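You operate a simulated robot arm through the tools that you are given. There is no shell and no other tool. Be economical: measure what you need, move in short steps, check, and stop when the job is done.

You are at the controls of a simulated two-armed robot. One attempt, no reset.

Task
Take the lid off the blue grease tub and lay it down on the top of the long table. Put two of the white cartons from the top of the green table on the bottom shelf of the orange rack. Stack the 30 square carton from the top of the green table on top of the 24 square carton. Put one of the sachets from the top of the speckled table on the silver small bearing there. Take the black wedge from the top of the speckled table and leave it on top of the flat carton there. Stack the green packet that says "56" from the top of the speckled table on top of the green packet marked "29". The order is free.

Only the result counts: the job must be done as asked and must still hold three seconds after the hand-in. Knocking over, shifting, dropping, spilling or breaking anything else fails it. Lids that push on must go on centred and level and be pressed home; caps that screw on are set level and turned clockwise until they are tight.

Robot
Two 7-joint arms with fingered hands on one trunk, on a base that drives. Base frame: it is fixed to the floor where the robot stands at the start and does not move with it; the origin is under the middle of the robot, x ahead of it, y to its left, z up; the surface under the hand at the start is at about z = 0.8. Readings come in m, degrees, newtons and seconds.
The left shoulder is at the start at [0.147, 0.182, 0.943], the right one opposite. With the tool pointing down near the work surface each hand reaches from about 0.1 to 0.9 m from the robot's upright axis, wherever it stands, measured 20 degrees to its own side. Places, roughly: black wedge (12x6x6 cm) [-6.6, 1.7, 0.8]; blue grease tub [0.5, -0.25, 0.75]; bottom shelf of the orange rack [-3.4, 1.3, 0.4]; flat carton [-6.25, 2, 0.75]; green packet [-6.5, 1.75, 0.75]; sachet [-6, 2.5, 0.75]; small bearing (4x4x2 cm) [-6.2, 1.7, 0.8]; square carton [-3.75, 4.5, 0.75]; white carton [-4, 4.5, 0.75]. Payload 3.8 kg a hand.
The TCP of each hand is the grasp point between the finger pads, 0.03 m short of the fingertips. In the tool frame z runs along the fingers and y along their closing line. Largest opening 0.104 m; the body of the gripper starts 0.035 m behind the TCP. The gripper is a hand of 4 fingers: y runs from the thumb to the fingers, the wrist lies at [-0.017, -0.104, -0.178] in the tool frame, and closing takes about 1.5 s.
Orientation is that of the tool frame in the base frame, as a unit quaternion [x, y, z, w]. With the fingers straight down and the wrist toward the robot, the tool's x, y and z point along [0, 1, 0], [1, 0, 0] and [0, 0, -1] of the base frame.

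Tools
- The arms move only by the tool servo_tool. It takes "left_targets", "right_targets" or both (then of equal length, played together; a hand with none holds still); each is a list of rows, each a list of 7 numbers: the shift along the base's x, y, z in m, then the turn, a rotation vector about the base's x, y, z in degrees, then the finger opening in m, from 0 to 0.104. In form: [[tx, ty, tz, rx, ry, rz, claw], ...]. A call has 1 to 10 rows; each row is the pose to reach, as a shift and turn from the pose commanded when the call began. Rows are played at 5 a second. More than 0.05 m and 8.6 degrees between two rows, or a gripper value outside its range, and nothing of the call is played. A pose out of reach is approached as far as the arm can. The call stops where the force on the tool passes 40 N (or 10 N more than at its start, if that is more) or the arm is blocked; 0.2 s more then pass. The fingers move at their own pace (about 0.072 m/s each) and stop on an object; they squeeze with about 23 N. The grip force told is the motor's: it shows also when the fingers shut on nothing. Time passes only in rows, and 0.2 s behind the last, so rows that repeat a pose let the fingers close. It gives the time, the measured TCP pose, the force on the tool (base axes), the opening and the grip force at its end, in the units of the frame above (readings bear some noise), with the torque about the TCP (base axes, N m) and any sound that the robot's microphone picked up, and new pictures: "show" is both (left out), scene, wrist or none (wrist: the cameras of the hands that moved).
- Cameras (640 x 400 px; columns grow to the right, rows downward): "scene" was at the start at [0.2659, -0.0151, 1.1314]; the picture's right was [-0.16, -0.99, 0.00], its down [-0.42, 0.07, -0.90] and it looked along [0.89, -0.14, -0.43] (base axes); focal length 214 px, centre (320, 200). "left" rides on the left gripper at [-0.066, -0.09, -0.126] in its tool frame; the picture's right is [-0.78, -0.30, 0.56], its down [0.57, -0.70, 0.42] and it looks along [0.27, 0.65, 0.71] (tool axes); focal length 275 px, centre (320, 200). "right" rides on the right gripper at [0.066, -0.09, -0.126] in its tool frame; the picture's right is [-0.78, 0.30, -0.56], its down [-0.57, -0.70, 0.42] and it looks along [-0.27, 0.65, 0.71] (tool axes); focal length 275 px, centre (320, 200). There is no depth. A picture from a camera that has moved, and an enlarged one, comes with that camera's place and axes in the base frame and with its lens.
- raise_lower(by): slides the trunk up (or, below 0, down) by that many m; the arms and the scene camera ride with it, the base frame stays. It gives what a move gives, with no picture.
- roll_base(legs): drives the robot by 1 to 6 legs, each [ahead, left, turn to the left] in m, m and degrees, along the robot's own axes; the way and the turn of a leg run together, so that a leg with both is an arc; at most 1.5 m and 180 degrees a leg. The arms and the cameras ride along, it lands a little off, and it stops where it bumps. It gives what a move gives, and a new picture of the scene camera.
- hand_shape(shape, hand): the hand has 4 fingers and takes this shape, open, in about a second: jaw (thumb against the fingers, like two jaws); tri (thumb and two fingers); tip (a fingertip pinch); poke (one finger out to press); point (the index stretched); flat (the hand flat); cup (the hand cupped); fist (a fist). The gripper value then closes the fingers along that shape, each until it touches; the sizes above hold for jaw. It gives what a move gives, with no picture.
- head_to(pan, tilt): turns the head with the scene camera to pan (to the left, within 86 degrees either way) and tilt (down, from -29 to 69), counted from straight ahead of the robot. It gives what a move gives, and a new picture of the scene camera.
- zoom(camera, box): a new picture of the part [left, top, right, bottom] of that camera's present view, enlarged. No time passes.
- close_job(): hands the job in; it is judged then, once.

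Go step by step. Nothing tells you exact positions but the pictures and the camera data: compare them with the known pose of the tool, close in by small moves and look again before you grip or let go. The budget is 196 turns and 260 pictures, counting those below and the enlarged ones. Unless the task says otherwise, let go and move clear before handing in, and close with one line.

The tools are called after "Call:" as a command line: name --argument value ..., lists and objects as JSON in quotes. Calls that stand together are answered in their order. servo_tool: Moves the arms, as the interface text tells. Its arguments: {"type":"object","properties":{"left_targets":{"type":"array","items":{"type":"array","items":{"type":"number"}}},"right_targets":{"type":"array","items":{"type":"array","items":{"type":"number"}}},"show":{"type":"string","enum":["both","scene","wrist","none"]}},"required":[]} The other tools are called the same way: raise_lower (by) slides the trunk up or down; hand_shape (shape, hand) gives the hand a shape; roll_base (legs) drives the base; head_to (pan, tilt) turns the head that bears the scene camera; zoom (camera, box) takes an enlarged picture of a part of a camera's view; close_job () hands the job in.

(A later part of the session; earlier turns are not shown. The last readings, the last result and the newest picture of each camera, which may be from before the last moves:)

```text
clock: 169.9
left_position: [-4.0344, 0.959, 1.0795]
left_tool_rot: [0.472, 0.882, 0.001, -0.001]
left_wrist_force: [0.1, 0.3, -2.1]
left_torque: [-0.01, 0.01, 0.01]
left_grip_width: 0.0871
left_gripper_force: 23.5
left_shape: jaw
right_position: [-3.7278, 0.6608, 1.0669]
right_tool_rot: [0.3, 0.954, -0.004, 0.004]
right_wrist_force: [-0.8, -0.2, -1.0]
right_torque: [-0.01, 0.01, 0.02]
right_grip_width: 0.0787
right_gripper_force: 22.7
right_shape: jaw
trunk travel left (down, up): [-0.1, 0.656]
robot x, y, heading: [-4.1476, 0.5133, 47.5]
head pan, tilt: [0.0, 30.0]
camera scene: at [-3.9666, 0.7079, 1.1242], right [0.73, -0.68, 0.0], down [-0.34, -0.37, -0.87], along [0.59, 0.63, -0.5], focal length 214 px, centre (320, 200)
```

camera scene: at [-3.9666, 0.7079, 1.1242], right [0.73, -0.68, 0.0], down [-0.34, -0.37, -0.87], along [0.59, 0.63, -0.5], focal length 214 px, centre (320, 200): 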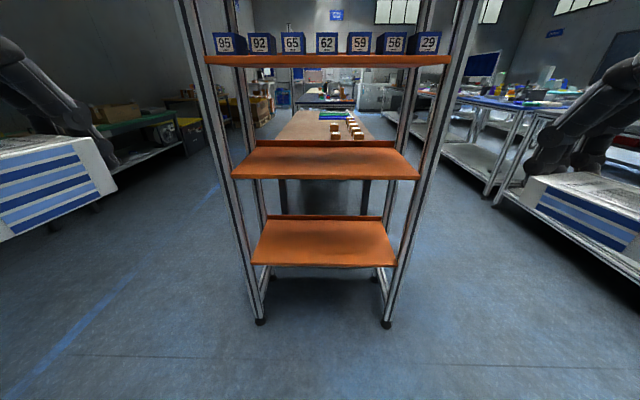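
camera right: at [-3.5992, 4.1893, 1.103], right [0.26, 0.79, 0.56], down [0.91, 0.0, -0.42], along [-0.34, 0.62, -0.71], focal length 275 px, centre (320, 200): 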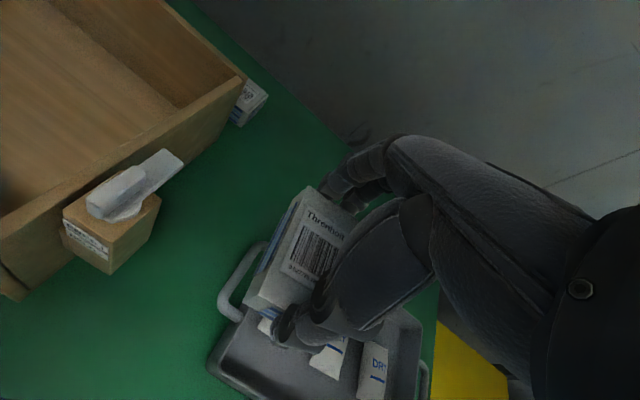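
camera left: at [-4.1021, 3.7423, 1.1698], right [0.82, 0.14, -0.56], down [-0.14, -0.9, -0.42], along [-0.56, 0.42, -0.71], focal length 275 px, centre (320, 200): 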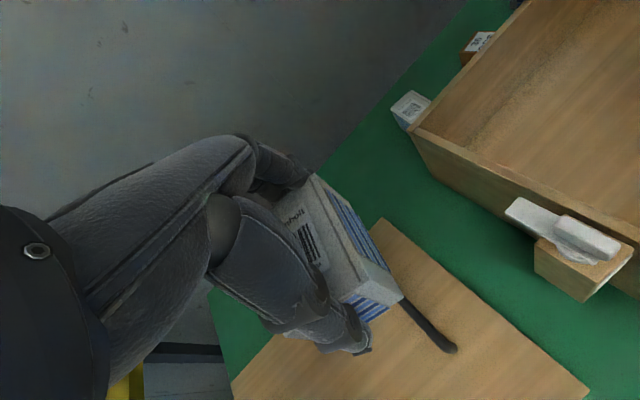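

The rack is undisturbed and I'm facing it squarely, with its front posts about 0.92 m ahead. I'll lower the trunk and bring both cartons down to the bottom-shelf level while still outside the rack.

Call:
raise_lower --by -0.1

Call:
servo_tool --right_targets '[[0.01, 0.03, -0.02, 0, 0, -2, 0.055], [0.02, 0.06, -0.05, 0, 0, -4, 0.055], [0.031, 0.093, -0.08, 0, 0, -6, 0.055], [0.031, 0.093, -0.12, 0, 0, -7.5, 0.055], [0.031, 0.093, -0.165, 0, 0, -7.5, 0.055], [0.031, 0.093, -0.21, 0, 0, -7.5, 0.055]]' --left_targets '[[0.036, 0.001, -0.02, 0, 0, 3, 0.055], [0.072, 0.002, -0.05, 0, 0, 6, 0.055], [0.108, 0.003, -0.08, 0, 0, 9, 0.055], [0.108, 0.003, -0.12, 0, 0, 12, 0.055], [0.108, 0.003, -0.165, 0, 0, 13, 0.055], [0.108, 0.003, -0.21, 0, 0, 13, 0.055]]'

```text
clock: 171.2
left_position: [-4.033, 0.9583, 0.9794]
left_tool_rot: [0.472, 0.882, 0.002, 0.001]
left_wrist_force: [-0.7, -1.1, -1.8]
left_torque: [0.0, -0.02, -0.02]
left_grip_width: 0.0874
left_gripper_force: 22.3
left_shape: jaw
right_position: [-3.7291, 0.6594, 0.9668]
right_tool_rot: [0.3, 0.954, -0.003, 0.004]
right_wrist_force: [-0.5, -0.5, -0.7]
right_torque: [0.0, 0.0, 0.0]
right_grip_width: 0.0783
right_gripper_force: 23.0
right_shape: jaw
trunk travel left (down, up): [0.0, 0.756]
robot x, y, heading: [-4.1447, 0.5113, 47.5]
head pan, tilt: [0.0, 30.0]
```

```text
clock: 172.6
left_position: [-3.9063, 0.9656, 0.779]
left_tool_rot: [0.37, 0.929, -0.002, -0.001]
left_wrist_force: [-0.4, -0.3, -2.5]
left_torque: [-0.02, 0.02, -0.03]
left_grip_width: 0.0877
left_gripper_force: 23.6
left_shape: jaw
left hand out of reach, approached as far as the arm can: row 6
right_position: [-3.6849, 0.7826, 0.7681]
right_tool_rot: [0.362, 0.932, -0.005, 0.002]
right_wrist_force: [0.8, 0.0, -1.8]
right_torque: [-0.01, 0.01, 0.0]
right_grip_width: 0.0785
right_gripper_force: 23.1
right_shape: jaw
right hand out of reach, approached as far as the arm can: row 5, 6
trunk travel left (down, up): [0.0, 0.756]
robot x, y, heading: [-4.1474, 0.5166, 47.2]
head pan, tilt: [0.0, 30.0]
camera scene: at [-3.9229, 0.7551, 1.0162], right [0.73, -0.68, 0.0], down [-0.34, -0.37, -0.87], along [0.59, 0.63, -0.5], focal length 214 px, centre (320, 200)
camera right: at [-3.795, 0.7623, 0.894], right [0.77, -0.3, 0.56], down [-0.05, -0.91, -0.41], along [0.63, 0.29, -0.72], focal length 275 px, centre (320, 200)
camera left: at [-3.9203, 0.8545, 0.9038], right [0.36, -0.75, -0.56], down [-0.9, -0.12, -0.42], along [0.25, 0.65, -0.71], focal length 275 px, centre (320, 200)
```

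scene: 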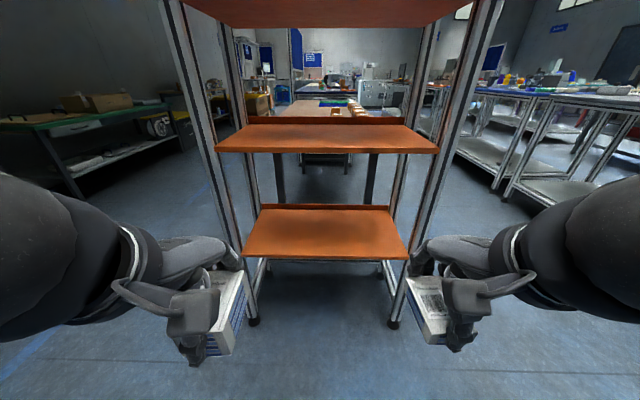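
right: 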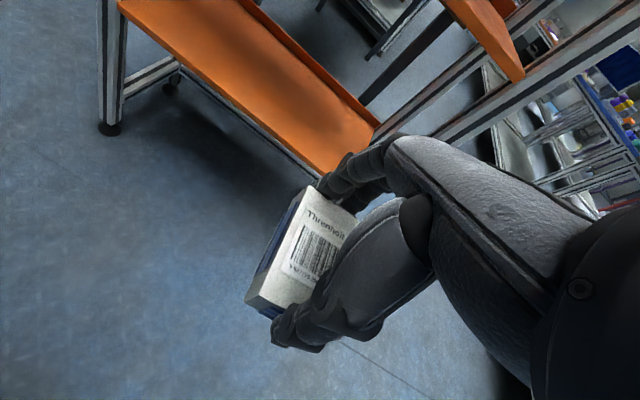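
left: 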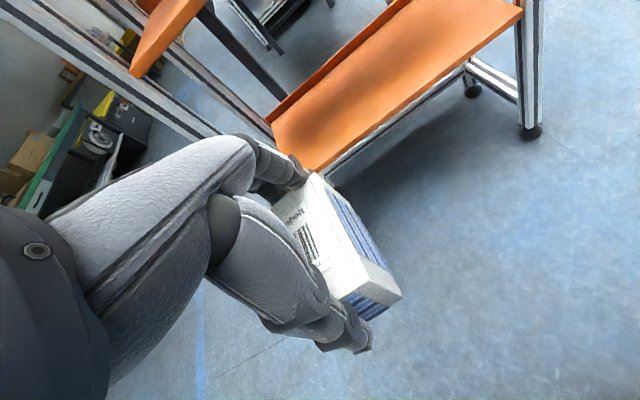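

The arms can't go lower this close to the body. I'll back off, stretch both arms forward and down outside the rack, and then drive in.

Call:
roll_base --legs '[[-0.3, 0, 0]]'

Call:
servo_tool --right_targets '[[0.032, 0.035, 0, 0, 0, 0, 0.055], [0.064, 0.07, 0, 0, 0, 0, 0.055], [0.095, 0.103, -0.01, 0, 0, 0, 0.055], [0.127, 0.138, -0.02, 0, 0, 0, 0.055], [0.155, 0.168, -0.04, 0, 0, 0, 0.055], [0.175, 0.19, -0.07, 0, 0, 0, 0.055], [0.183, 0.198, -0.11, 0, 0, 0, 0.055], [0.183, 0.198, -0.155, 0, 0, 0, 0.055], [0.183, 0.198, -0.2, 0, 0, 0, 0.055], [0.183, 0.198, -0.23, 0, 0, 0, 0.055]]' --left_targets '[[0.032, 0.035, 0, 0, 0, 0, 0.055], [0.064, 0.07, 0, 0, 0, 0, 0.055], [0.095, 0.103, -0.01, 0, 0, 0, 0.055], [0.127, 0.138, -0.02, 0, 0, 0, 0.055], [0.155, 0.168, -0.04, 0, 0, 0, 0.055], [0.175, 0.19, -0.07, 0, 0, 0, 0.055], [0.183, 0.198, -0.11, 0, 0, 0, 0.055], [0.183, 0.198, -0.155, 0, 0, 0, 0.055], [0.183, 0.198, -0.2, 0, 0, 0, 0.055], [0.183, 0.198, -0.23, 0, 0, 0, 0.055]]'

```text
clock: 174.7
left_position: [-4.1136, 0.7444, 0.7784]
left_tool_rot: [0.369, 0.929, 0.0, -0.002]
left_wrist_force: [0.3, -0.5, -1.9]
left_torque: [0.0, -0.02, 0.02]
left_grip_width: 0.0873
left_gripper_force: 22.9
left_shape: jaw
right_position: [-3.8909, 0.5608, 0.769]
right_tool_rot: [0.361, 0.932, -0.004, 0.003]
right_wrist_force: [0.0, -0.6, -1.1]
right_torque: [0.03, -0.01, 0.0]
right_grip_width: 0.0786
right_gripper_force: 22.6
right_shape: jaw
trunk travel left (down, up): [0.0, 0.756]
robot x, y, heading: [-4.3455, 0.2937, 47.4]
head pan, tilt: [0.0, 30.0]
camera scene: at [-4.1294, 0.5331, 1.0166], right [0.73, -0.68, 0.0], down [-0.34, -0.37, -0.87], along [0.59, 0.64, -0.5], focal length 214 px, centre (320, 200)
```

scene: 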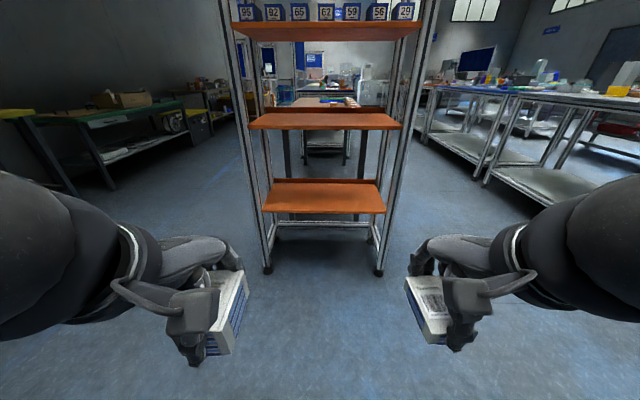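

```text
clock: 176.9
left_position: [-3.9304, 0.9425, 0.5458]
left_tool_rot: [0.369, 0.93, -0.001, -0.001]
left_wrist_force: [0.3, 0.4, -1.7]
left_torque: [-0.01, 0.02, 0.0]
left_grip_width: 0.0875
left_gripper_force: 22.6
left_shape: jaw
right_position: [-3.7096, 0.7578, 0.5373]
right_tool_rot: [0.361, 0.932, -0.006, 0.003]
right_wrist_force: [-0.1, 0.0, -1.5]
right_torque: [0.0, -0.01, -0.01]
right_grip_width: 0.0787
right_gripper_force: 23.1
right_shape: jaw
trunk travel left (down, up): [0.0, 0.756]
robot x, y, heading: [-4.3496, 0.294, 47.5]
head pan, tilt: [0.0, 30.0]
camera scene: at [-4.1289, 0.5335, 1.0164], right [0.73, -0.68, 0.0], down [-0.34, -0.37, -0.87], along [0.59, 0.64, -0.5], focal length 214 px, centre (320, 200)
camera right: at [-3.8187, 0.7389, 0.6635], right [0.77, -0.3, 0.56], down [-0.05, -0.91, -0.41], along [0.63, 0.29, -0.72], focal length 275 px, centre (320, 200)
camera left: at [-3.9445, 0.83, 0.6713], right [0.36, -0.75, -0.56], down [-0.9, -0.12, -0.42], along [0.25, 0.65, -0.71], focal length 275 px, centre (320, 200)
```

scene: 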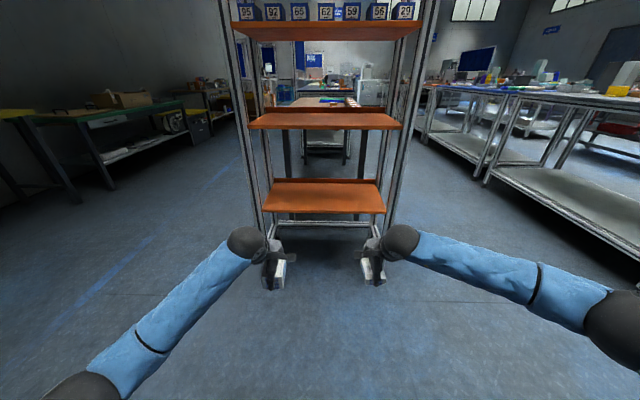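
right: 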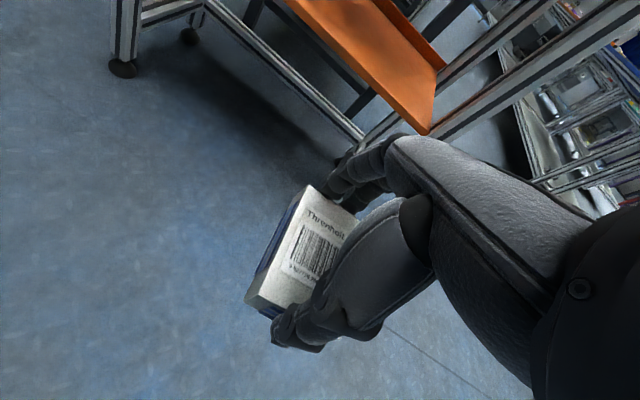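
left: 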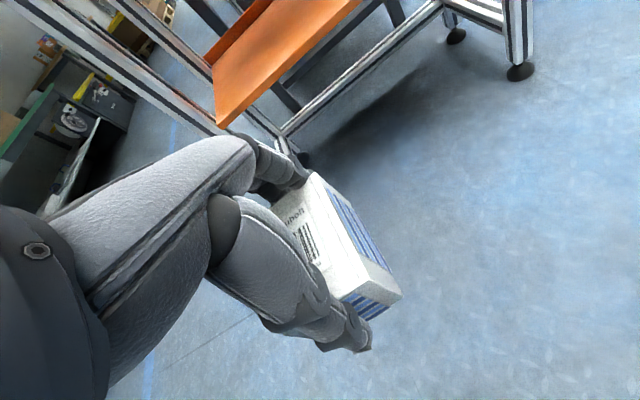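

The arms are now low and clear of the rack. I'll lower slightly more and then drive in carefully.

Call:
servo_tool --right_targets '[[0, 0, -0.015, 0, 0, 0, 0.055], [0, 0, -0.025, 0, 0, 0, 0.055]]' --left_targets '[[0, 0, -0.015, 0, 0, 0, 0.055], [0, 0, -0.03, 0, 0, 0, 0.055]]' --show "none"

Call:
roll_base --legs '[[0.38, 0, 0]]'

```text
clock: 177.5
left_position: [-3.9302, 0.9419, 0.5184]
left_tool_rot: [0.369, 0.93, 0.0, -0.002]
left_wrist_force: [0.2, -0.5, -1.6]
left_torque: [0.04, 0.0, 0.02]
left_grip_width: 0.0874
left_gripper_force: 23.6
left_shape: jaw
right_position: [-3.7091, 0.7575, 0.5129]
right_tool_rot: [0.361, 0.933, -0.006, 0.003]
right_wrist_force: [0.5, -0.4, -0.9]
right_torque: [-0.03, -0.03, 0.02]
right_grip_width: 0.0785
right_gripper_force: 23.1
right_shape: jaw
trunk travel left (down, up): [0.0, 0.756]
robot x, y, heading: [-4.3537, 0.2906, 47.1]
head pan, tilt: [0.0, 30.0]
```

```text
clock: 179.9
left_position: [-3.6744, 1.2238, 0.518]
left_tool_rot: [0.367, 0.93, 0.0, -0.001]
left_wrist_force: [0.2, -0.2, -1.3]
left_torque: [0.0, 0.01, 0.02]
left_grip_width: 0.0874
left_gripper_force: 23.0
left_shape: jaw
right_position: [-3.4526, 1.0412, 0.5146]
right_tool_rot: [0.361, 0.933, -0.006, 0.002]
right_wrist_force: [-0.1, -0.5, -1.7]
right_torque: [0.0, 0.02, -0.02]
right_grip_width: 0.0787
right_gripper_force: 23.2
right_shape: jaw
trunk travel left (down, up): [0.0, 0.756]
robot x, y, heading: [-4.0932, 0.5752, 47.2]
head pan, tilt: [0.0, 30.0]
camera scene: at [-3.8708, 0.815, 1.0165], right [0.74, -0.68, 0.0], down [-0.34, -0.37, -0.87], along [0.59, 0.64, -0.5], focal length 214 px, centre (320, 200)
```

scene: 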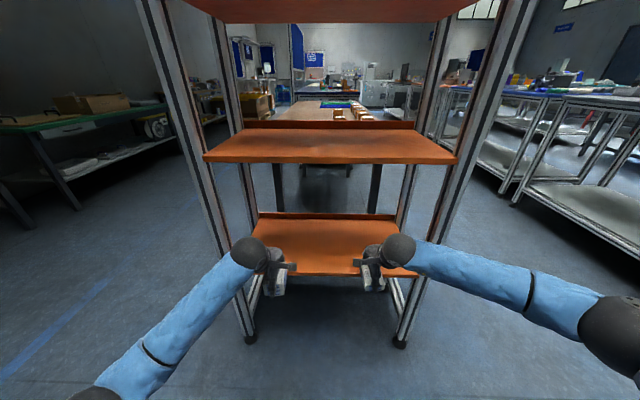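

Call:
roll_base --legs '[[0.18, 0, 0]]'

Call:
zoom --camera "right" --box '[0, 0, 640, 400]'

Call:
zoom --camera "left" --box '[0, 0, 640, 400]'

```text
clock: 181.4
left_position: [-3.551, 1.3532, 0.5179]
left_tool_rot: [0.369, 0.929, -0.001, -0.002]
left_wrist_force: [0.2, -0.2, -1.1]
left_torque: [0.0, 0.01, -0.02]
left_grip_width: 0.0872
left_gripper_force: 22.8
left_shape: jaw
right_position: [-3.3305, 1.1714, 0.5146]
right_tool_rot: [0.361, 0.933, -0.005, 0.002]
right_wrist_force: [0.6, 0.6, -0.5]
right_torque: [0.0, 0.01, -0.02]
right_grip_width: 0.0786
right_gripper_force: 22.9
right_shape: jaw
trunk travel left (down, up): [0.0, 0.756]
robot x, y, heading: [-3.9749, 0.7063, 47.2]
head pan, tilt: [0.0, 30.0]
camera scene: at [-3.7498, 0.9458, 1.0164], right [0.74, -0.68, 0.0], down [-0.34, -0.37, -0.87], along [0.59, 0.64, -0.5], focal length 214 px, centre (320, 200)
```

scene: 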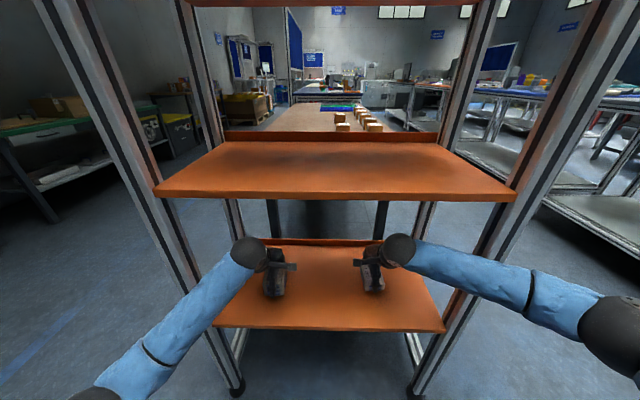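

```text
1.00 times, centred on (320, 200) of right (not enlarged: the box is as wide or as high as the picture)
camera zoom: at [-3.4399, 1.151, 0.6394], right [0.77, -0.3, 0.56], down [-0.05, -0.91, -0.41], along [0.63, 0.29, -0.72], focal length 275 px, centre (320, 200)
```

zoom: 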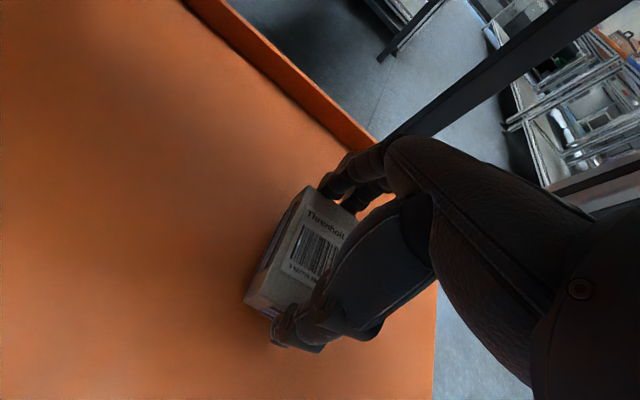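

```text
1.00 times, centred on (320, 200) of left (not enlarged: the box is as wide or as high as the picture)
camera zoom: at [-3.5653, 1.2427, 0.6423], right [0.36, -0.75, -0.56], down [-0.9, -0.12, -0.42], along [0.25, 0.65, -0.71], focal length 275 px, centre (320, 200)
```

zoom: 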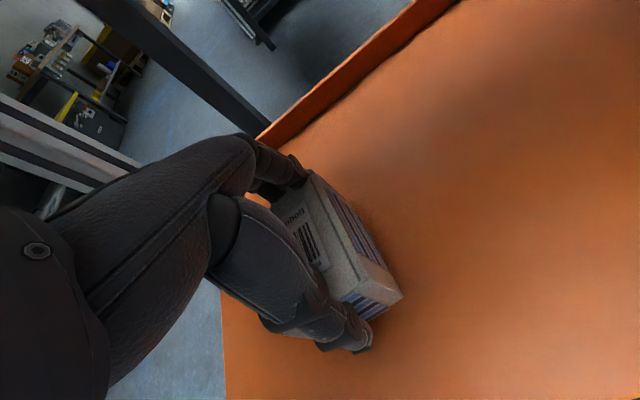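

Both cartons are over the bottom shelf. I'll lower them in stages while watching the force.

Call:
servo_tool --right_targets '[[0, 0, -0.015, 0, 0, 0, 0.055], [0, 0, -0.03, 0, 0, 0, 0.055], [0, 0, -0.04, 0, 0, 0, 0.055], [0, 0, -0.04, 0, 0, 0, 0.055]]' --left_targets '[[0, 0, -0.015, 0, 0, 0, 0.055], [0, 0, -0.03, 0, 0, 0, 0.055], [0, 0, -0.04, 0, 0, 0, 0.055], [0, 0, -0.04, 0, 0, 0, 0.055]]' --show "wrist"

Call:
zoom --camera "scene" --box '[200, 220, 460, 380]'

```text
clock: 182.4
left_position: [-3.5511, 1.355, 0.4915]
left_tool_rot: [0.368, 0.93, 0.01, 0.004]
left_wrist_force: [-4.1, 0.8, 39.9]
left_torque: [-0.36, 0.32, 0.26]
left_grip_width: 0.087
left_gripper_force: 22.9
left_shape: jaw
right_position: [-3.3299, 1.1713, 0.4853]
right_tool_rot: [0.361, 0.932, 0.004, 0.005]
right_wrist_force: [3.1, -3.9, 26.4]
right_torque: [-0.22, 0.01, -0.15]
right_grip_width: 0.0777
right_gripper_force: 23.1
right_shape: jaw
trunk travel left (down, up): [0.0, 0.756]
robot x, y, heading: [-3.9705, 0.7031, 47.1]
head pan, tilt: [0.0, 30.0]
camera right: at [-3.4408, 1.1499, 0.609], right [0.77, -0.3, 0.56], down [-0.05, -0.9, -0.43], along [0.64, 0.3, -0.71], focal length 275 px, centre (320, 200)
camera left: at [-3.5665, 1.2415, 0.6146], right [0.37, -0.74, -0.56], down [-0.89, -0.11, -0.44], along [0.26, 0.66, -0.7], focal length 275 px, centre (320, 200)
```

right: 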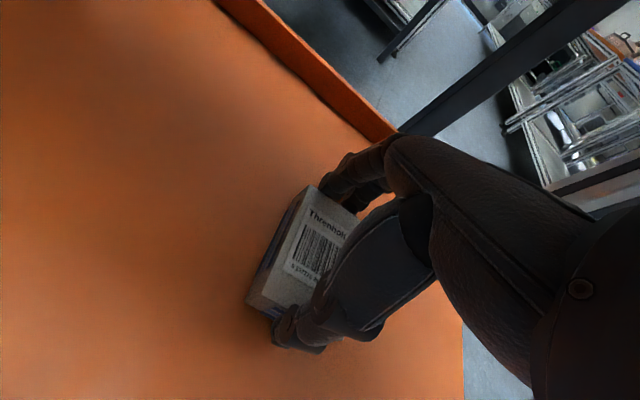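
left: 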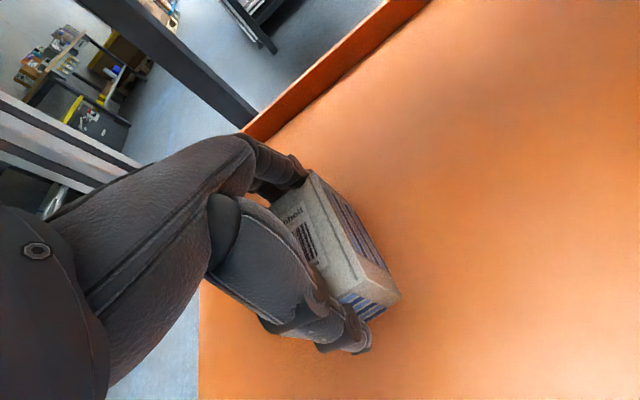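

```text
2.46 times, centred on (330, 300) of scene
camera zoom: at [-3.7546, 0.9404, 1.02], right [0.74, -0.68, 0.0], down [-0.34, -0.36, -0.87], along [0.59, 0.64, -0.49], focal length 528 px, centre (295, -46)
```

zoom: 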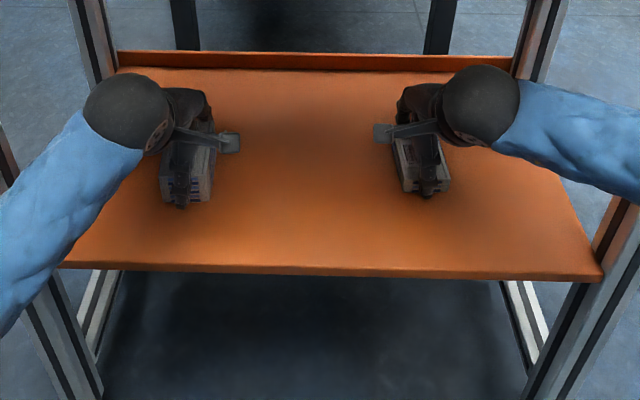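

Both cartons are down: 40 N left and 26 N right, with the shelf at about z=0.444. I'll ease the pressure, open both hands and rise a little.

Call:
servo_tool --right_targets '[[0, 0, 0.001, 0, 0, 0, 0.06], [0, 0, 0.002, 0, 0, 0, 0.09], [0, 0, 0.002, 0, 0, 0, 0.104], [0, 0, 0.002, 0, 0, 0, 0.104], [0, 0, 0.02, 0, 0, 0, 0.104], [0, 0, 0.045, 0, 0, 0, 0.104], [0, 0, 0.06, 0, 0, 0, 0.104]]' --left_targets '[[0, 0, 0.001, 0, 0, 0, 0.07], [0, 0, 0.002, 0, 0, 0, 0.1], [0, 0, 0.002, 0, 0, 0, 0.104], [0, 0, 0.002, 0, 0, 0, 0.104], [0, 0, 0.02, 0, 0, 0, 0.104], [0, 0, 0.045, 0, 0, 0, 0.104], [0, 0, 0.06, 0, 0, 0, 0.104]]' --show "wrist"

Call:
zoom --camera "scene" --box '[200, 200, 460, 360]'

```text
clock: 184.0
left_position: [-3.5524, 1.3532, 0.5375]
left_tool_rot: [0.369, 0.929, -0.002, -0.002]
left_wrist_force: [-0.1, 0.5, 0.4]
left_torque: [0.0, 0.02, 0.01]
left_grip_width: 0.1039
left_gripper_force: 0.1
left_shape: jaw
right_position: [-3.3303, 1.1694, 0.5326]
right_tool_rot: [0.362, 0.932, -0.006, 0.003]
right_wrist_force: [-0.9, -0.7, 1.1]
right_torque: [0.03, -0.05, -0.01]
right_grip_width: 0.1035
right_gripper_force: 0.1
right_shape: jaw
trunk travel left (down, up): [0.0, 0.756]
robot x, y, heading: [-3.9712, 0.6985, 47.6]
head pan, tilt: [0.0, 30.0]
camera right: at [-3.4395, 1.1499, 0.6587], right [0.77, -0.3, 0.56], down [-0.05, -0.91, -0.41], along [0.63, 0.29, -0.72], focal length 275 px, centre (320, 200)
camera left: at [-3.5653, 1.2425, 0.6617], right [0.36, -0.75, -0.56], down [-0.9, -0.12, -0.42], along [0.25, 0.65, -0.72], focal length 275 px, centre (320, 200)
```

right: 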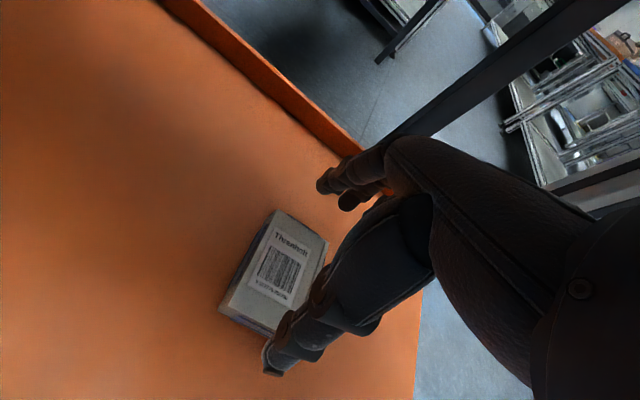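
left: 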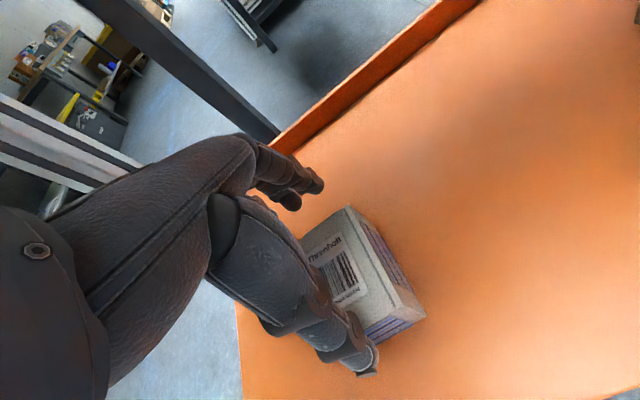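

```text
2.46 times, centred on (330, 280) of scene
camera zoom: at [-3.7502, 0.9454, 1.0166], right [0.74, -0.68, 0.0], down [-0.34, -0.37, -0.87], along [0.59, 0.64, -0.5], focal length 528 px, centre (295, 3)
```

zoom: 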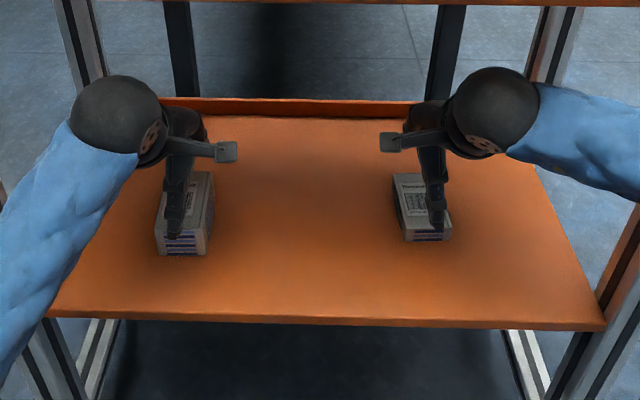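

The cartons sit flat on the shelf. I'll raise the hands 3 cm more and back straight out.

Call:
servo_tool --right_targets '[[0, 0, 0.015, 0, 0, 0, 0.104], [0, 0, 0.03, 0, 0, 0, 0.104]]' --left_targets '[[0, 0, 0.015, 0, 0, 0, 0.104], [0, 0, 0.03, 0, 0, 0, 0.104]]' --show "none"

Call:
roll_base --legs '[[-0.65, 0, 0]]'

Call:
zoom --camera "scene" --box '[240, 150, 400, 250]'

```text
clock: 184.6
left_position: [-3.5505, 1.3539, 0.5688]
left_tool_rot: [0.368, 0.93, 0.0, -0.002]
left_wrist_force: [0.2, -0.5, -0.2]
left_torque: [0.0, 0.01, -0.01]
left_grip_width: 0.1039
left_gripper_force: 0.0
left_shape: jaw
right_position: [-3.331, 1.1694, 0.5638]
right_tool_rot: [0.362, 0.932, -0.006, 0.003]
right_wrist_force: [-0.3, 0.7, -0.3]
right_torque: [0.03, -0.01, 0.0]
right_grip_width: 0.1037
right_gripper_force: 0.0
right_shape: jaw
trunk travel left (down, up): [0.0, 0.756]
robot x, y, heading: [-3.9737, 0.7041, 47.2]
head pan, tilt: [0.0, 30.0]
```

```text
clock: 188.2
left_position: [-3.9881, 0.8826, 0.568]
left_tool_rot: [0.366, 0.93, -0.001, -0.002]
left_wrist_force: [0.4, 0.3, 0.2]
left_torque: [0.02, 0.04, 0.0]
left_grip_width: 0.1039
left_gripper_force: 0.0
left_shape: jaw
right_position: [-3.7683, 0.6992, 0.5635]
right_tool_rot: [0.359, 0.933, -0.005, 0.003]
right_wrist_force: [0.5, 0.0, 1.2]
right_torque: [0.01, 0.0, 0.03]
right_grip_width: 0.1034
right_gripper_force: 0.0
right_shape: jaw
trunk travel left (down, up): [0.0, 0.756]
robot x, y, heading: [-4.4067, 0.2284, 47.9]
head pan, tilt: [0.0, 30.0]
camera scene: at [-4.1857, 0.4728, 1.0166], right [0.74, -0.67, 0.0], down [-0.34, -0.37, -0.87], along [0.58, 0.64, -0.5], focal length 214 px, centre (320, 200)
```

scene: 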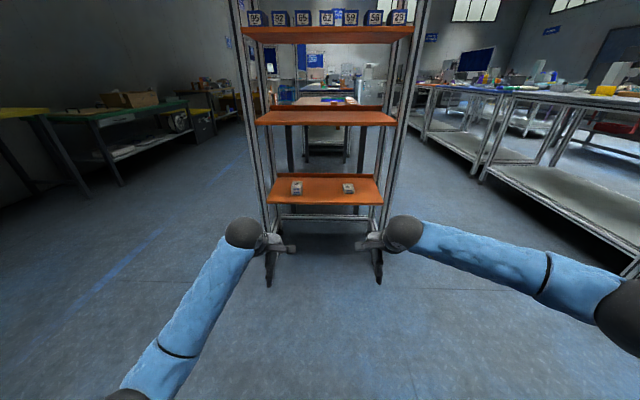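

```text
4.00 times, centred on (320, 200) of scene
camera zoom: at [-4.1857, 0.4728, 1.0166], right [0.74, -0.67, 0.0], down [-0.34, -0.37, -0.87], along [0.58, 0.64, -0.5], focal length 858 px, centre (320, 200)
```

zoom: 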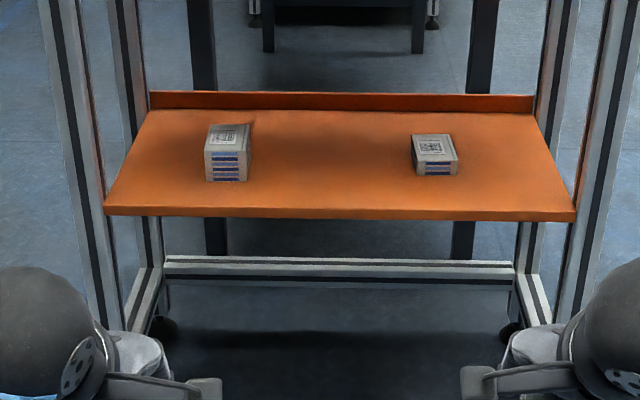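

Both white cartons are on the bottom shelf. I'll fold the arms back to the travel pose and head for the speckled table.

Call:
servo_tool --right_targets '[[0, 0, 0.045, 0, 0, 0, 0.104], [0, 0, 0.09, 0, 0, 0, 0.104], [0, 0, 0.135, 0, 0, 0, 0.104], [0, 0, 0.18, 0, 0, 0, 0.104], [-0.02, -0.022, 0.22, 0, 0, 0, 0.104], [-0.045, -0.05, 0.25, 0, 0, 0, 0.104], [-0.07, -0.08, 0.28, 0, 0, 0, 0.104], [-0.1, -0.11, 0.3, 0, 0, 0, 0.104], [-0.13, -0.14, 0.32, 0, 0, 0, 0.104], [-0.16, -0.17, 0.34, 0, 0, 0, 0.104]]' --left_targets '[[0, 0, 0.045, 0, 0, 0, 0.104], [0, 0, 0.09, 0, 0, 0, 0.104], [0, 0, 0.135, 0, 0, 0, 0.104], [0, 0, 0.18, 0, 0, 0, 0.104], [-0.02, -0.022, 0.22, 0, 0, 0, 0.104], [-0.045, -0.05, 0.25, 0, 0, 0, 0.104], [-0.07, -0.08, 0.28, 0, 0, 0, 0.104], [-0.1, -0.11, 0.3, 0, 0, 0, 0.104], [-0.13, -0.14, 0.32, 0, 0, 0, 0.104], [-0.16, -0.17, 0.34, 0, 0, 0, 0.104]]' --show "none"

Call:
raise_lower --by 0.2

Call:
roll_base --legs '[[-0.1, 0, 86]]'

Call:
head_to --pan 20 --tilt 20

```text
clock: 190.4
left_position: [-4.1514, 0.7125, 0.9081]
left_tool_rot: [0.366, 0.931, 0.0, -0.002]
left_wrist_force: [-0.6, 0.2, 0.3]
left_torque: [0.0, -0.04, 0.01]
left_grip_width: 0.1043
left_gripper_force: 0.1
left_shape: jaw
right_position: [-3.9267, 0.5281, 0.9042]
right_tool_rot: [0.36, 0.933, -0.004, 0.003]
right_wrist_force: [-0.7, -0.2, -0.1]
right_torque: [0.0, 0.0, -0.02]
right_grip_width: 0.1038
right_gripper_force: 0.0
right_shape: jaw
trunk travel left (down, up): [0.0, 0.756]
robot x, y, heading: [-4.4065, 0.2306, 47.5]
head pan, tilt: [0.0, 30.0]
```

```text
clock: 192.5
left_position: [-4.1484, 0.7133, 1.1074]
left_tool_rot: [0.367, 0.93, 0.0, -0.003]
left_wrist_force: [0.7, 0.2, -0.4]
left_torque: [-0.04, 0.01, 0.03]
left_grip_width: 0.1039
left_gripper_force: 0.0
left_shape: jaw
right_position: [-3.927, 0.5308, 1.102]
right_tool_rot: [0.359, 0.933, -0.006, 0.004]
right_wrist_force: [0.0, 0.5, 0.1]
right_torque: [-0.01, 0.02, 0.02]
right_grip_width: 0.1041
right_gripper_force: 0.1
right_shape: jaw
trunk travel left (down, up): [-0.2, 0.556]
robot x, y, heading: [-4.4069, 0.2295, 47.7]
head pan, tilt: [0.0, 30.0]
```

```text
clock: 196.6
left_position: [-4.8697, 0.4311, 1.1076]
left_tool_rot: [-0.366, 0.931, -0.001, -0.001]
left_wrist_force: [0.1, -0.8, -0.3]
left_torque: [-0.01, 0.0, 0.01]
left_grip_width: 0.104
left_gripper_force: 0.1
left_shape: jaw
right_position: [-4.6713, 0.6398, 1.1034]
right_tool_rot: [-0.373, 0.928, -0.001, 0.005]
right_wrist_force: [-0.1, 0.3, -1.2]
right_torque: [-0.02, -0.02, -0.02]
right_grip_width: 0.1038
right_gripper_force: 0.2
right_shape: jaw
trunk travel left (down, up): [-0.2, 0.556]
robot x, y, heading: [-4.4101, 0.142, 133.4]
head pan, tilt: [0.0, 30.0]
camera scene: at [-4.5508, 0.2905, 1.2294], right [0.73, 0.69, 0.0], down [0.34, -0.36, -0.87], along [-0.6, 0.63, -0.5], focal length 214 px, centre (320, 200)
```

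scene: 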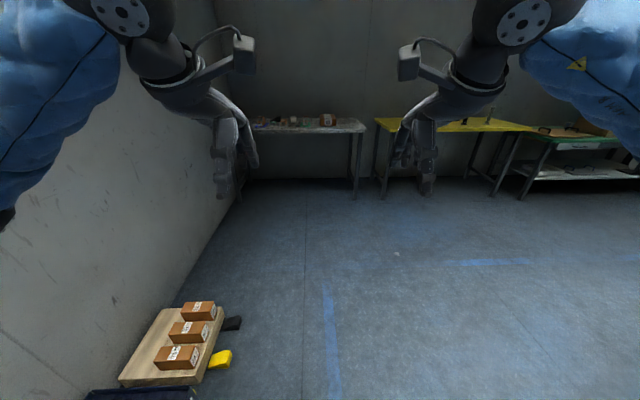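

```text
clock: 197.4
left_position: [-4.8703, 0.4319, 1.1086]
left_tool_rot: [-0.366, 0.93, -0.001, -0.001]
left_wrist_force: [-0.5, 0.4, 0.1]
left_torque: [-0.01, -0.02, 0.01]
left_grip_width: 0.1039
left_gripper_force: 0.0
left_shape: jaw
right_position: [-4.6706, 0.6417, 1.1032]
right_tool_rot: [-0.372, 0.928, -0.003, 0.005]
right_wrist_force: [-0.3, 0.4, 0.1]
right_torque: [0.01, -0.02, 0.0]
right_grip_width: 0.1041
right_gripper_force: 0.2
right_shape: jaw
trunk travel left (down, up): [-0.2, 0.556]
robot x, y, heading: [-4.4071, 0.1387, 133.7]
head pan, tilt: [20.0, 20.0]
camera scene: at [-4.5718, 0.2667, 1.2454], right [0.45, 0.89, 0.0], down [0.31, -0.15, -0.94], along [-0.84, 0.42, -0.34], focal length 214 px, centre (320, 200)
```

scene: 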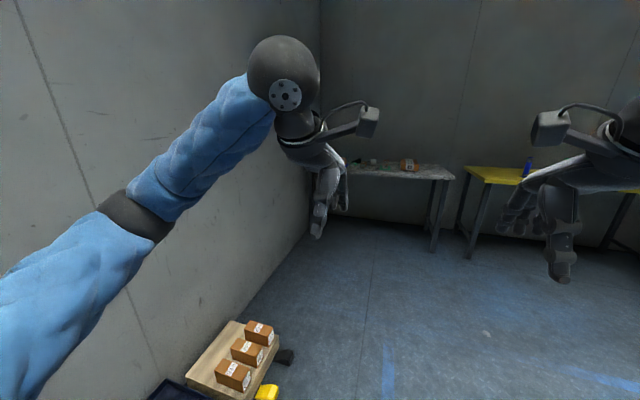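

The speckled table is straight ahead, with its front edge about 2.45 m away. I'll drive up to it, keeping clear of the pallet on the left.

Call:
roll_base --legs '[[0.5, -0.25, 0], [0.7, 0, 0], [0.75, 0.3, 0]]'

Call:
head_to --pan 0 --tilt 45

```text
clock: 207.9
left_position: [-6.2482, 1.7961, 1.1094]
left_tool_rot: [-0.369, 0.929, -0.001, -0.001]
left_wrist_force: [-0.7, -1.1, 0.1]
left_torque: [-0.01, -0.01, -0.03]
left_grip_width: 0.104
left_gripper_force: 0.0
left_shape: jaw
right_position: [-6.048, 2.0053, 1.1038]
right_tool_rot: [-0.376, 0.927, -0.003, 0.005]
right_wrist_force: [0.3, -0.3, 0.0]
right_torque: [0.0, 0.01, 0.02]
right_grip_width: 0.1038
right_gripper_force: 0.0
right_shape: jaw
trunk travel left (down, up): [-0.2, 0.556]
robot x, y, heading: [-5.7803, 1.5052, 133.9]
head pan, tilt: [20.0, 20.0]
camera scene: at [-5.9473, 1.6328, 1.2454], right [0.44, 0.9, 0.0], down [0.31, -0.15, -0.94], along [-0.84, 0.41, -0.34], focal length 214 px, centre (320, 200)
```

scene: 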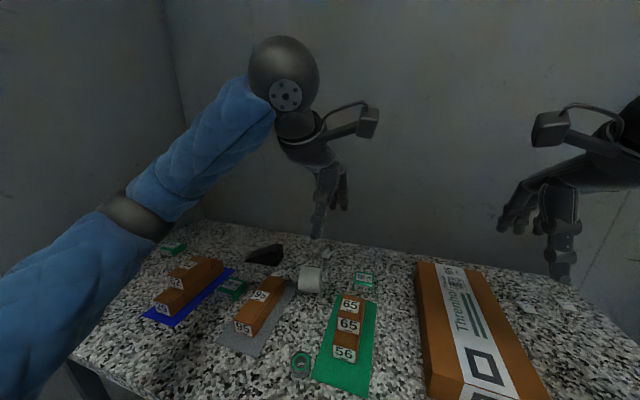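

```text
clock: 208.8
left_position: [-6.2468, 1.7985, 1.109]
left_tool_rot: [-0.369, 0.929, -0.002, -0.001]
left_wrist_force: [0.6, 0.2, -0.2]
left_torque: [0.01, 0.04, 0.02]
left_grip_width: 0.104
left_gripper_force: 0.1
left_shape: jaw
right_position: [-6.0481, 2.0055, 1.1041]
right_tool_rot: [-0.376, 0.927, -0.003, 0.005]
right_wrist_force: [-0.7, 0.2, -0.8]
right_torque: [0.0, -0.01, -0.02]
right_grip_width: 0.1036
right_gripper_force: 0.1
right_shape: jaw
trunk travel left (down, up): [-0.2, 0.556]
robot x, y, heading: [-5.7808, 1.5052, 133.8]
head pan, tilt: [0.0, 45.0]
camera scene: at [-5.9197, 1.6502, 1.2068], right [0.72, 0.69, 0.0], down [0.49, -0.51, -0.71], along [-0.49, 0.51, -0.71], focal length 214 px, centre (320, 200)
```

scene: 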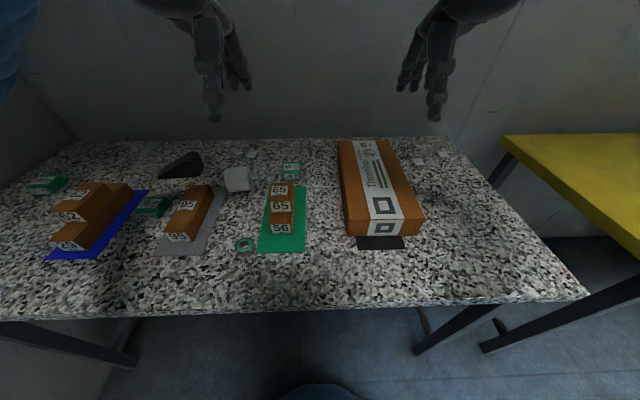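

Now I'll identify everything in detail.

Call:
zoom --camera "scene" --box '[20, 140, 180, 270]'

Call:
zoom --camera "scene" --box '[180, 130, 320, 260]'

Call:
zoom --camera "scene" --box '[330, 120, 480, 260]'

```text
3.08 times, centred on (100, 205) of scene
camera zoom: at [-5.9197, 1.6502, 1.2068], right [0.72, 0.69, 0.0], down [0.49, -0.51, -0.71], along [-0.49, 0.51, -0.71], focal length 660 px, centre (997, 185)
```

zoom: 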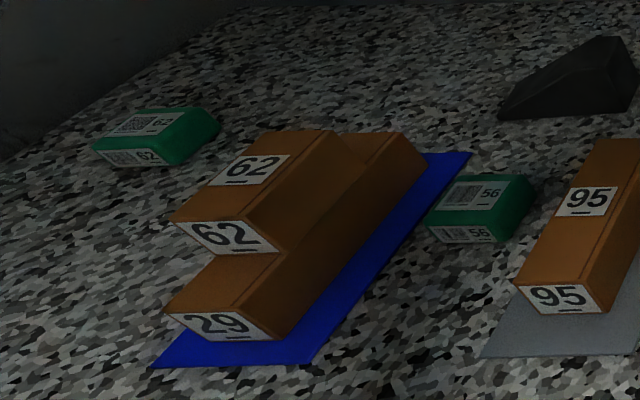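

```text
3.08 times, centred on (250, 195) of scene
camera zoom: at [-5.9197, 1.6502, 1.2068], right [0.72, 0.69, 0.0], down [0.49, -0.51, -0.71], along [-0.49, 0.51, -0.71], focal length 660 px, centre (535, 215)
```

zoom: 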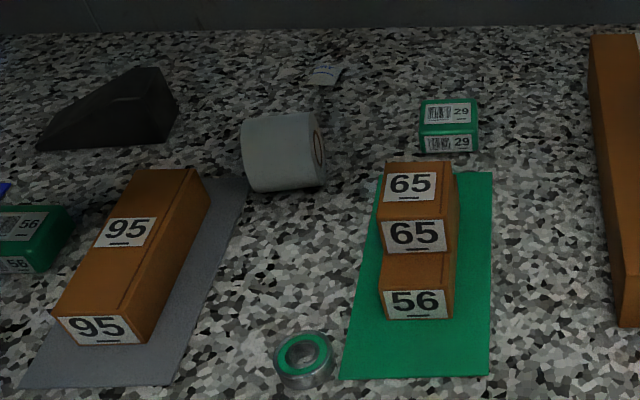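

```text
2.86 times, centred on (405, 190) of scene
camera zoom: at [-5.9197, 1.6502, 1.2068], right [0.72, 0.69, 0.0], down [0.49, -0.51, -0.71], along [-0.49, 0.51, -0.71], focal length 613 px, centre (77, 229)
```

zoom: 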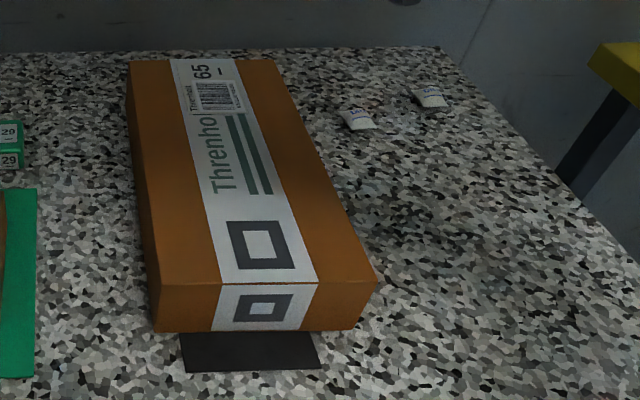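

The table layout, in robot-frame estimates:
- **Wedge:** back left.
- **Green packets:** 62 far left, 56 by the blue mat, and 29 behind the green mat.
- **Bearing:** front centre.
- **Flat carton:** right of centre.
- **Sachets:** back right, plus one at back centre.

I'll shift left and start with the packets, using the left wrist camera.

Call:
roll_base --legs '[[0, 0.2, 0]]'

Call:
servo_tool --left_targets '[[-0.03, 0.03, 0, 0, 0, 0, 0.104], [-0.06, 0.06, 0, 0, 0, 0, 0.104], [-0.08, 0.08, -0.03, 0, 0, 0, 0.104], [-0.1, 0.1, -0.06, 0, 0, 0, 0.104]]'

```text
clock: 210.4
left_position: [-6.3914, 1.6569, 1.1078]
left_tool_rot: [-0.368, 0.93, -0.002, 0.0]
left_wrist_force: [0.8, 0.6, 0.3]
left_torque: [0.01, 0.0, -0.01]
left_grip_width: 0.104
left_gripper_force: 0.1
left_shape: jaw
right_position: [-6.1944, 1.8658, 1.1047]
right_tool_rot: [-0.375, 0.927, -0.002, 0.007]
right_wrist_force: [-0.1, -0.3, 0.1]
right_torque: [0.0, -0.04, 0.03]
right_grip_width: 0.1039
right_gripper_force: 0.0
right_shape: jaw
trunk travel left (down, up): [-0.2, 0.556]
robot x, y, heading: [-5.9289, 1.3676, 134.0]
head pan, tilt: [0.0, 45.0]
camera scene: at [-6.0662, 1.5096, 1.2068], right [0.72, 0.69, 0.0], down [0.49, -0.51, -0.71], along [-0.49, 0.51, -0.71], focal length 214 px, centre (320, 200)
```

scene: 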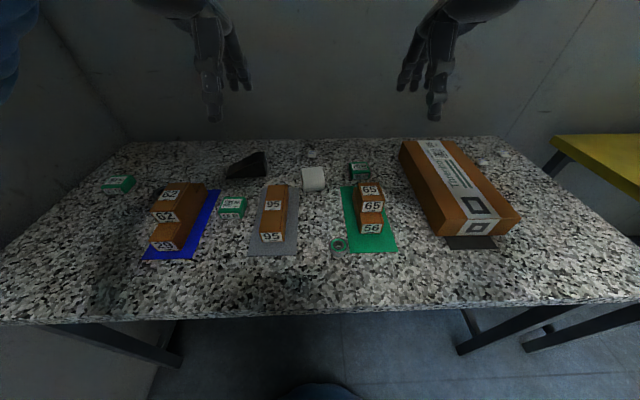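

```text
clock: 211.4
left_position: [-6.4919, 1.7574, 1.0471]
left_tool_rot: [-0.367, 0.93, -0.003, -0.001]
left_wrist_force: [0.1, 0.5, -0.7]
left_torque: [-0.05, 0.01, 0.03]
left_grip_width: 0.104
left_gripper_force: 0.0
left_shape: jaw
right_position: [-6.1935, 1.8669, 1.1036]
right_tool_rot: [-0.376, 0.927, -0.003, 0.006]
right_wrist_force: [-0.6, 0.7, -0.4]
right_torque: [-0.02, 0.01, -0.02]
right_grip_width: 0.1038
right_gripper_force: 0.0
right_shape: jaw
trunk travel left (down, up): [-0.2, 0.556]
robot x, y, heading: [-5.9281, 1.3656, 133.9]
head pan, tilt: [0.0, 45.0]
camera scene: at [-6.0657, 1.5109, 1.2066], right [0.72, 0.69, 0.0], down [0.49, -0.51, -0.71], along [-0.49, 0.51, -0.71], focal length 214 px, centre (320, 200)
camera left: at [-6.3831, 1.7372, 1.1714], right [0.77, 0.31, -0.56], down [0.06, -0.91, -0.42], along [-0.64, 0.29, -0.71], focal length 275 px, centre (320, 200)
```

scene: 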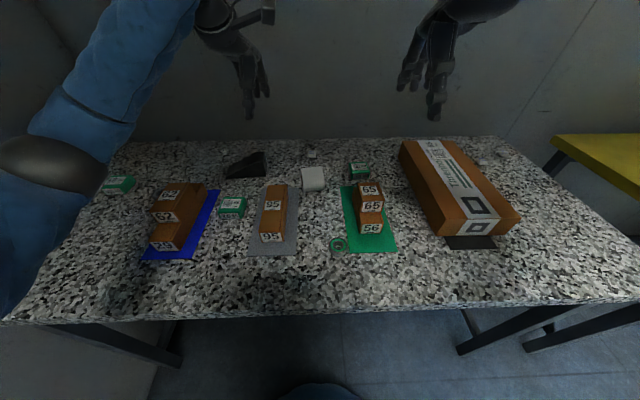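
left: 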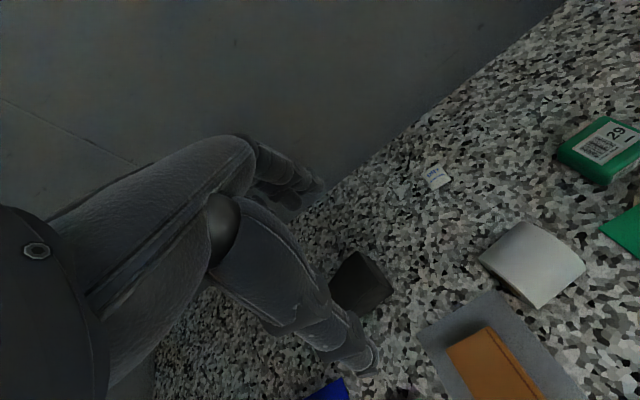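

The table is higher than I assumed: packet tops are at z≈0.825 and the surface at about 0.79. Everything is within reach from here. I'll bring the left hand over packet 56.

Call:
servo_tool --left_targets '[[0.003, -0.04, -0.0, 0, 0, 0, 0.104], [0.006, -0.08, -0.01, 0, 0, 0, 0.104], [0.006, -0.12, -0.02, 0, 0, 0, 0.104]]'

Call:
zoom --camera "left" --box '[280, 160, 520, 390]'

Call:
zoom --camera "scene" --box '[140, 140, 300, 270]'

```text
clock: 212.2
left_position: [-6.4849, 1.6355, 1.0296]
left_tool_rot: [-0.368, 0.93, -0.002, -0.001]
left_wrist_force: [0.0, -0.3, 0.9]
left_torque: [0.0, -0.04, 0.0]
left_grip_width: 0.1041
left_gripper_force: 0.1
left_shape: jaw
right_position: [-6.1935, 1.8656, 1.1039]
right_tool_rot: [-0.376, 0.927, -0.002, 0.005]
right_wrist_force: [0.1, 0.2, -1.4]
right_torque: [0.01, -0.02, 0.02]
right_grip_width: 0.1041
right_gripper_force: 0.0
right_shape: jaw
trunk travel left (down, up): [-0.2, 0.556]
robot x, y, heading: [-5.9242, 1.3642, 133.9]
head pan, tilt: [0.0, 45.0]
camera scene: at [-6.0654, 1.5098, 1.2069], right [0.72, 0.69, 0.0], down [0.49, -0.51, -0.71], along [-0.49, 0.51, -0.71], focal length 214 px, centre (320, 200)
camera left: at [-6.3754, 1.6156, 1.1531], right [0.77, 0.31, -0.56], down [0.06, -0.9, -0.42], along [-0.64, 0.29, -0.71], focal length 275 px, centre (320, 200)
```

scene: 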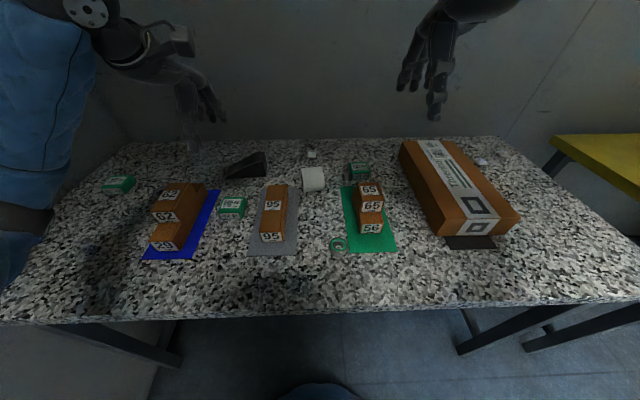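
left: 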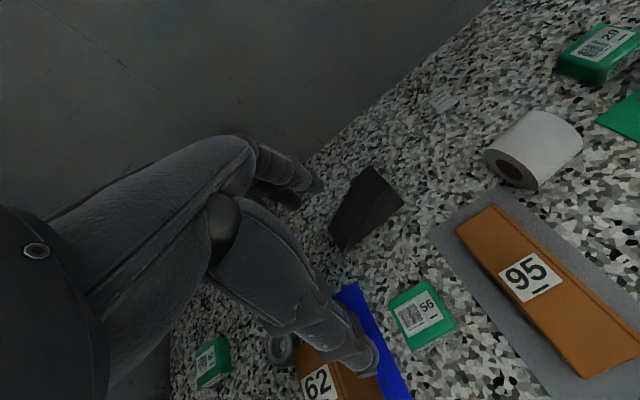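

```text
1.74 times, centred on (400, 275) of left
camera zoom: at [-6.3754, 1.6156, 1.1531], right [0.77, 0.31, -0.56], down [0.06, -0.9, -0.42], along [-0.64, 0.29, -0.71], focal length 479 px, centre (181, 70)
```

zoom: 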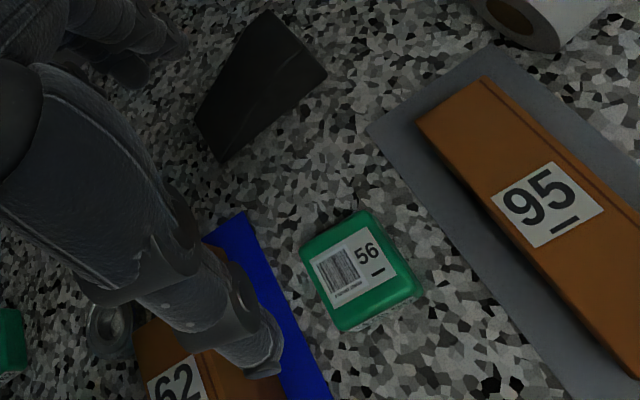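

```text
3.08 times, centred on (220, 205) of scene
camera zoom: at [-6.0654, 1.5098, 1.2069], right [0.72, 0.69, 0.0], down [0.49, -0.51, -0.71], along [-0.49, 0.51, -0.71], focal length 660 px, centre (628, 185)
```

zoom: 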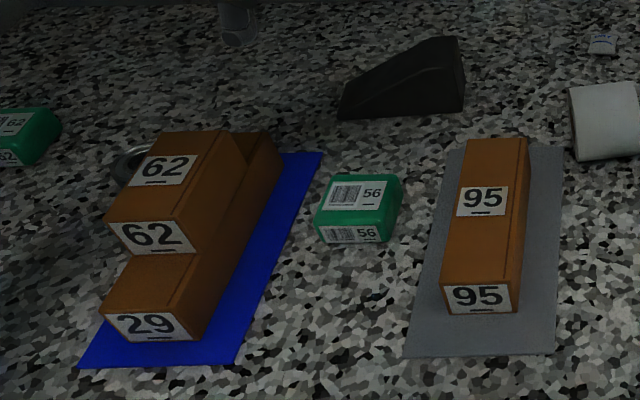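

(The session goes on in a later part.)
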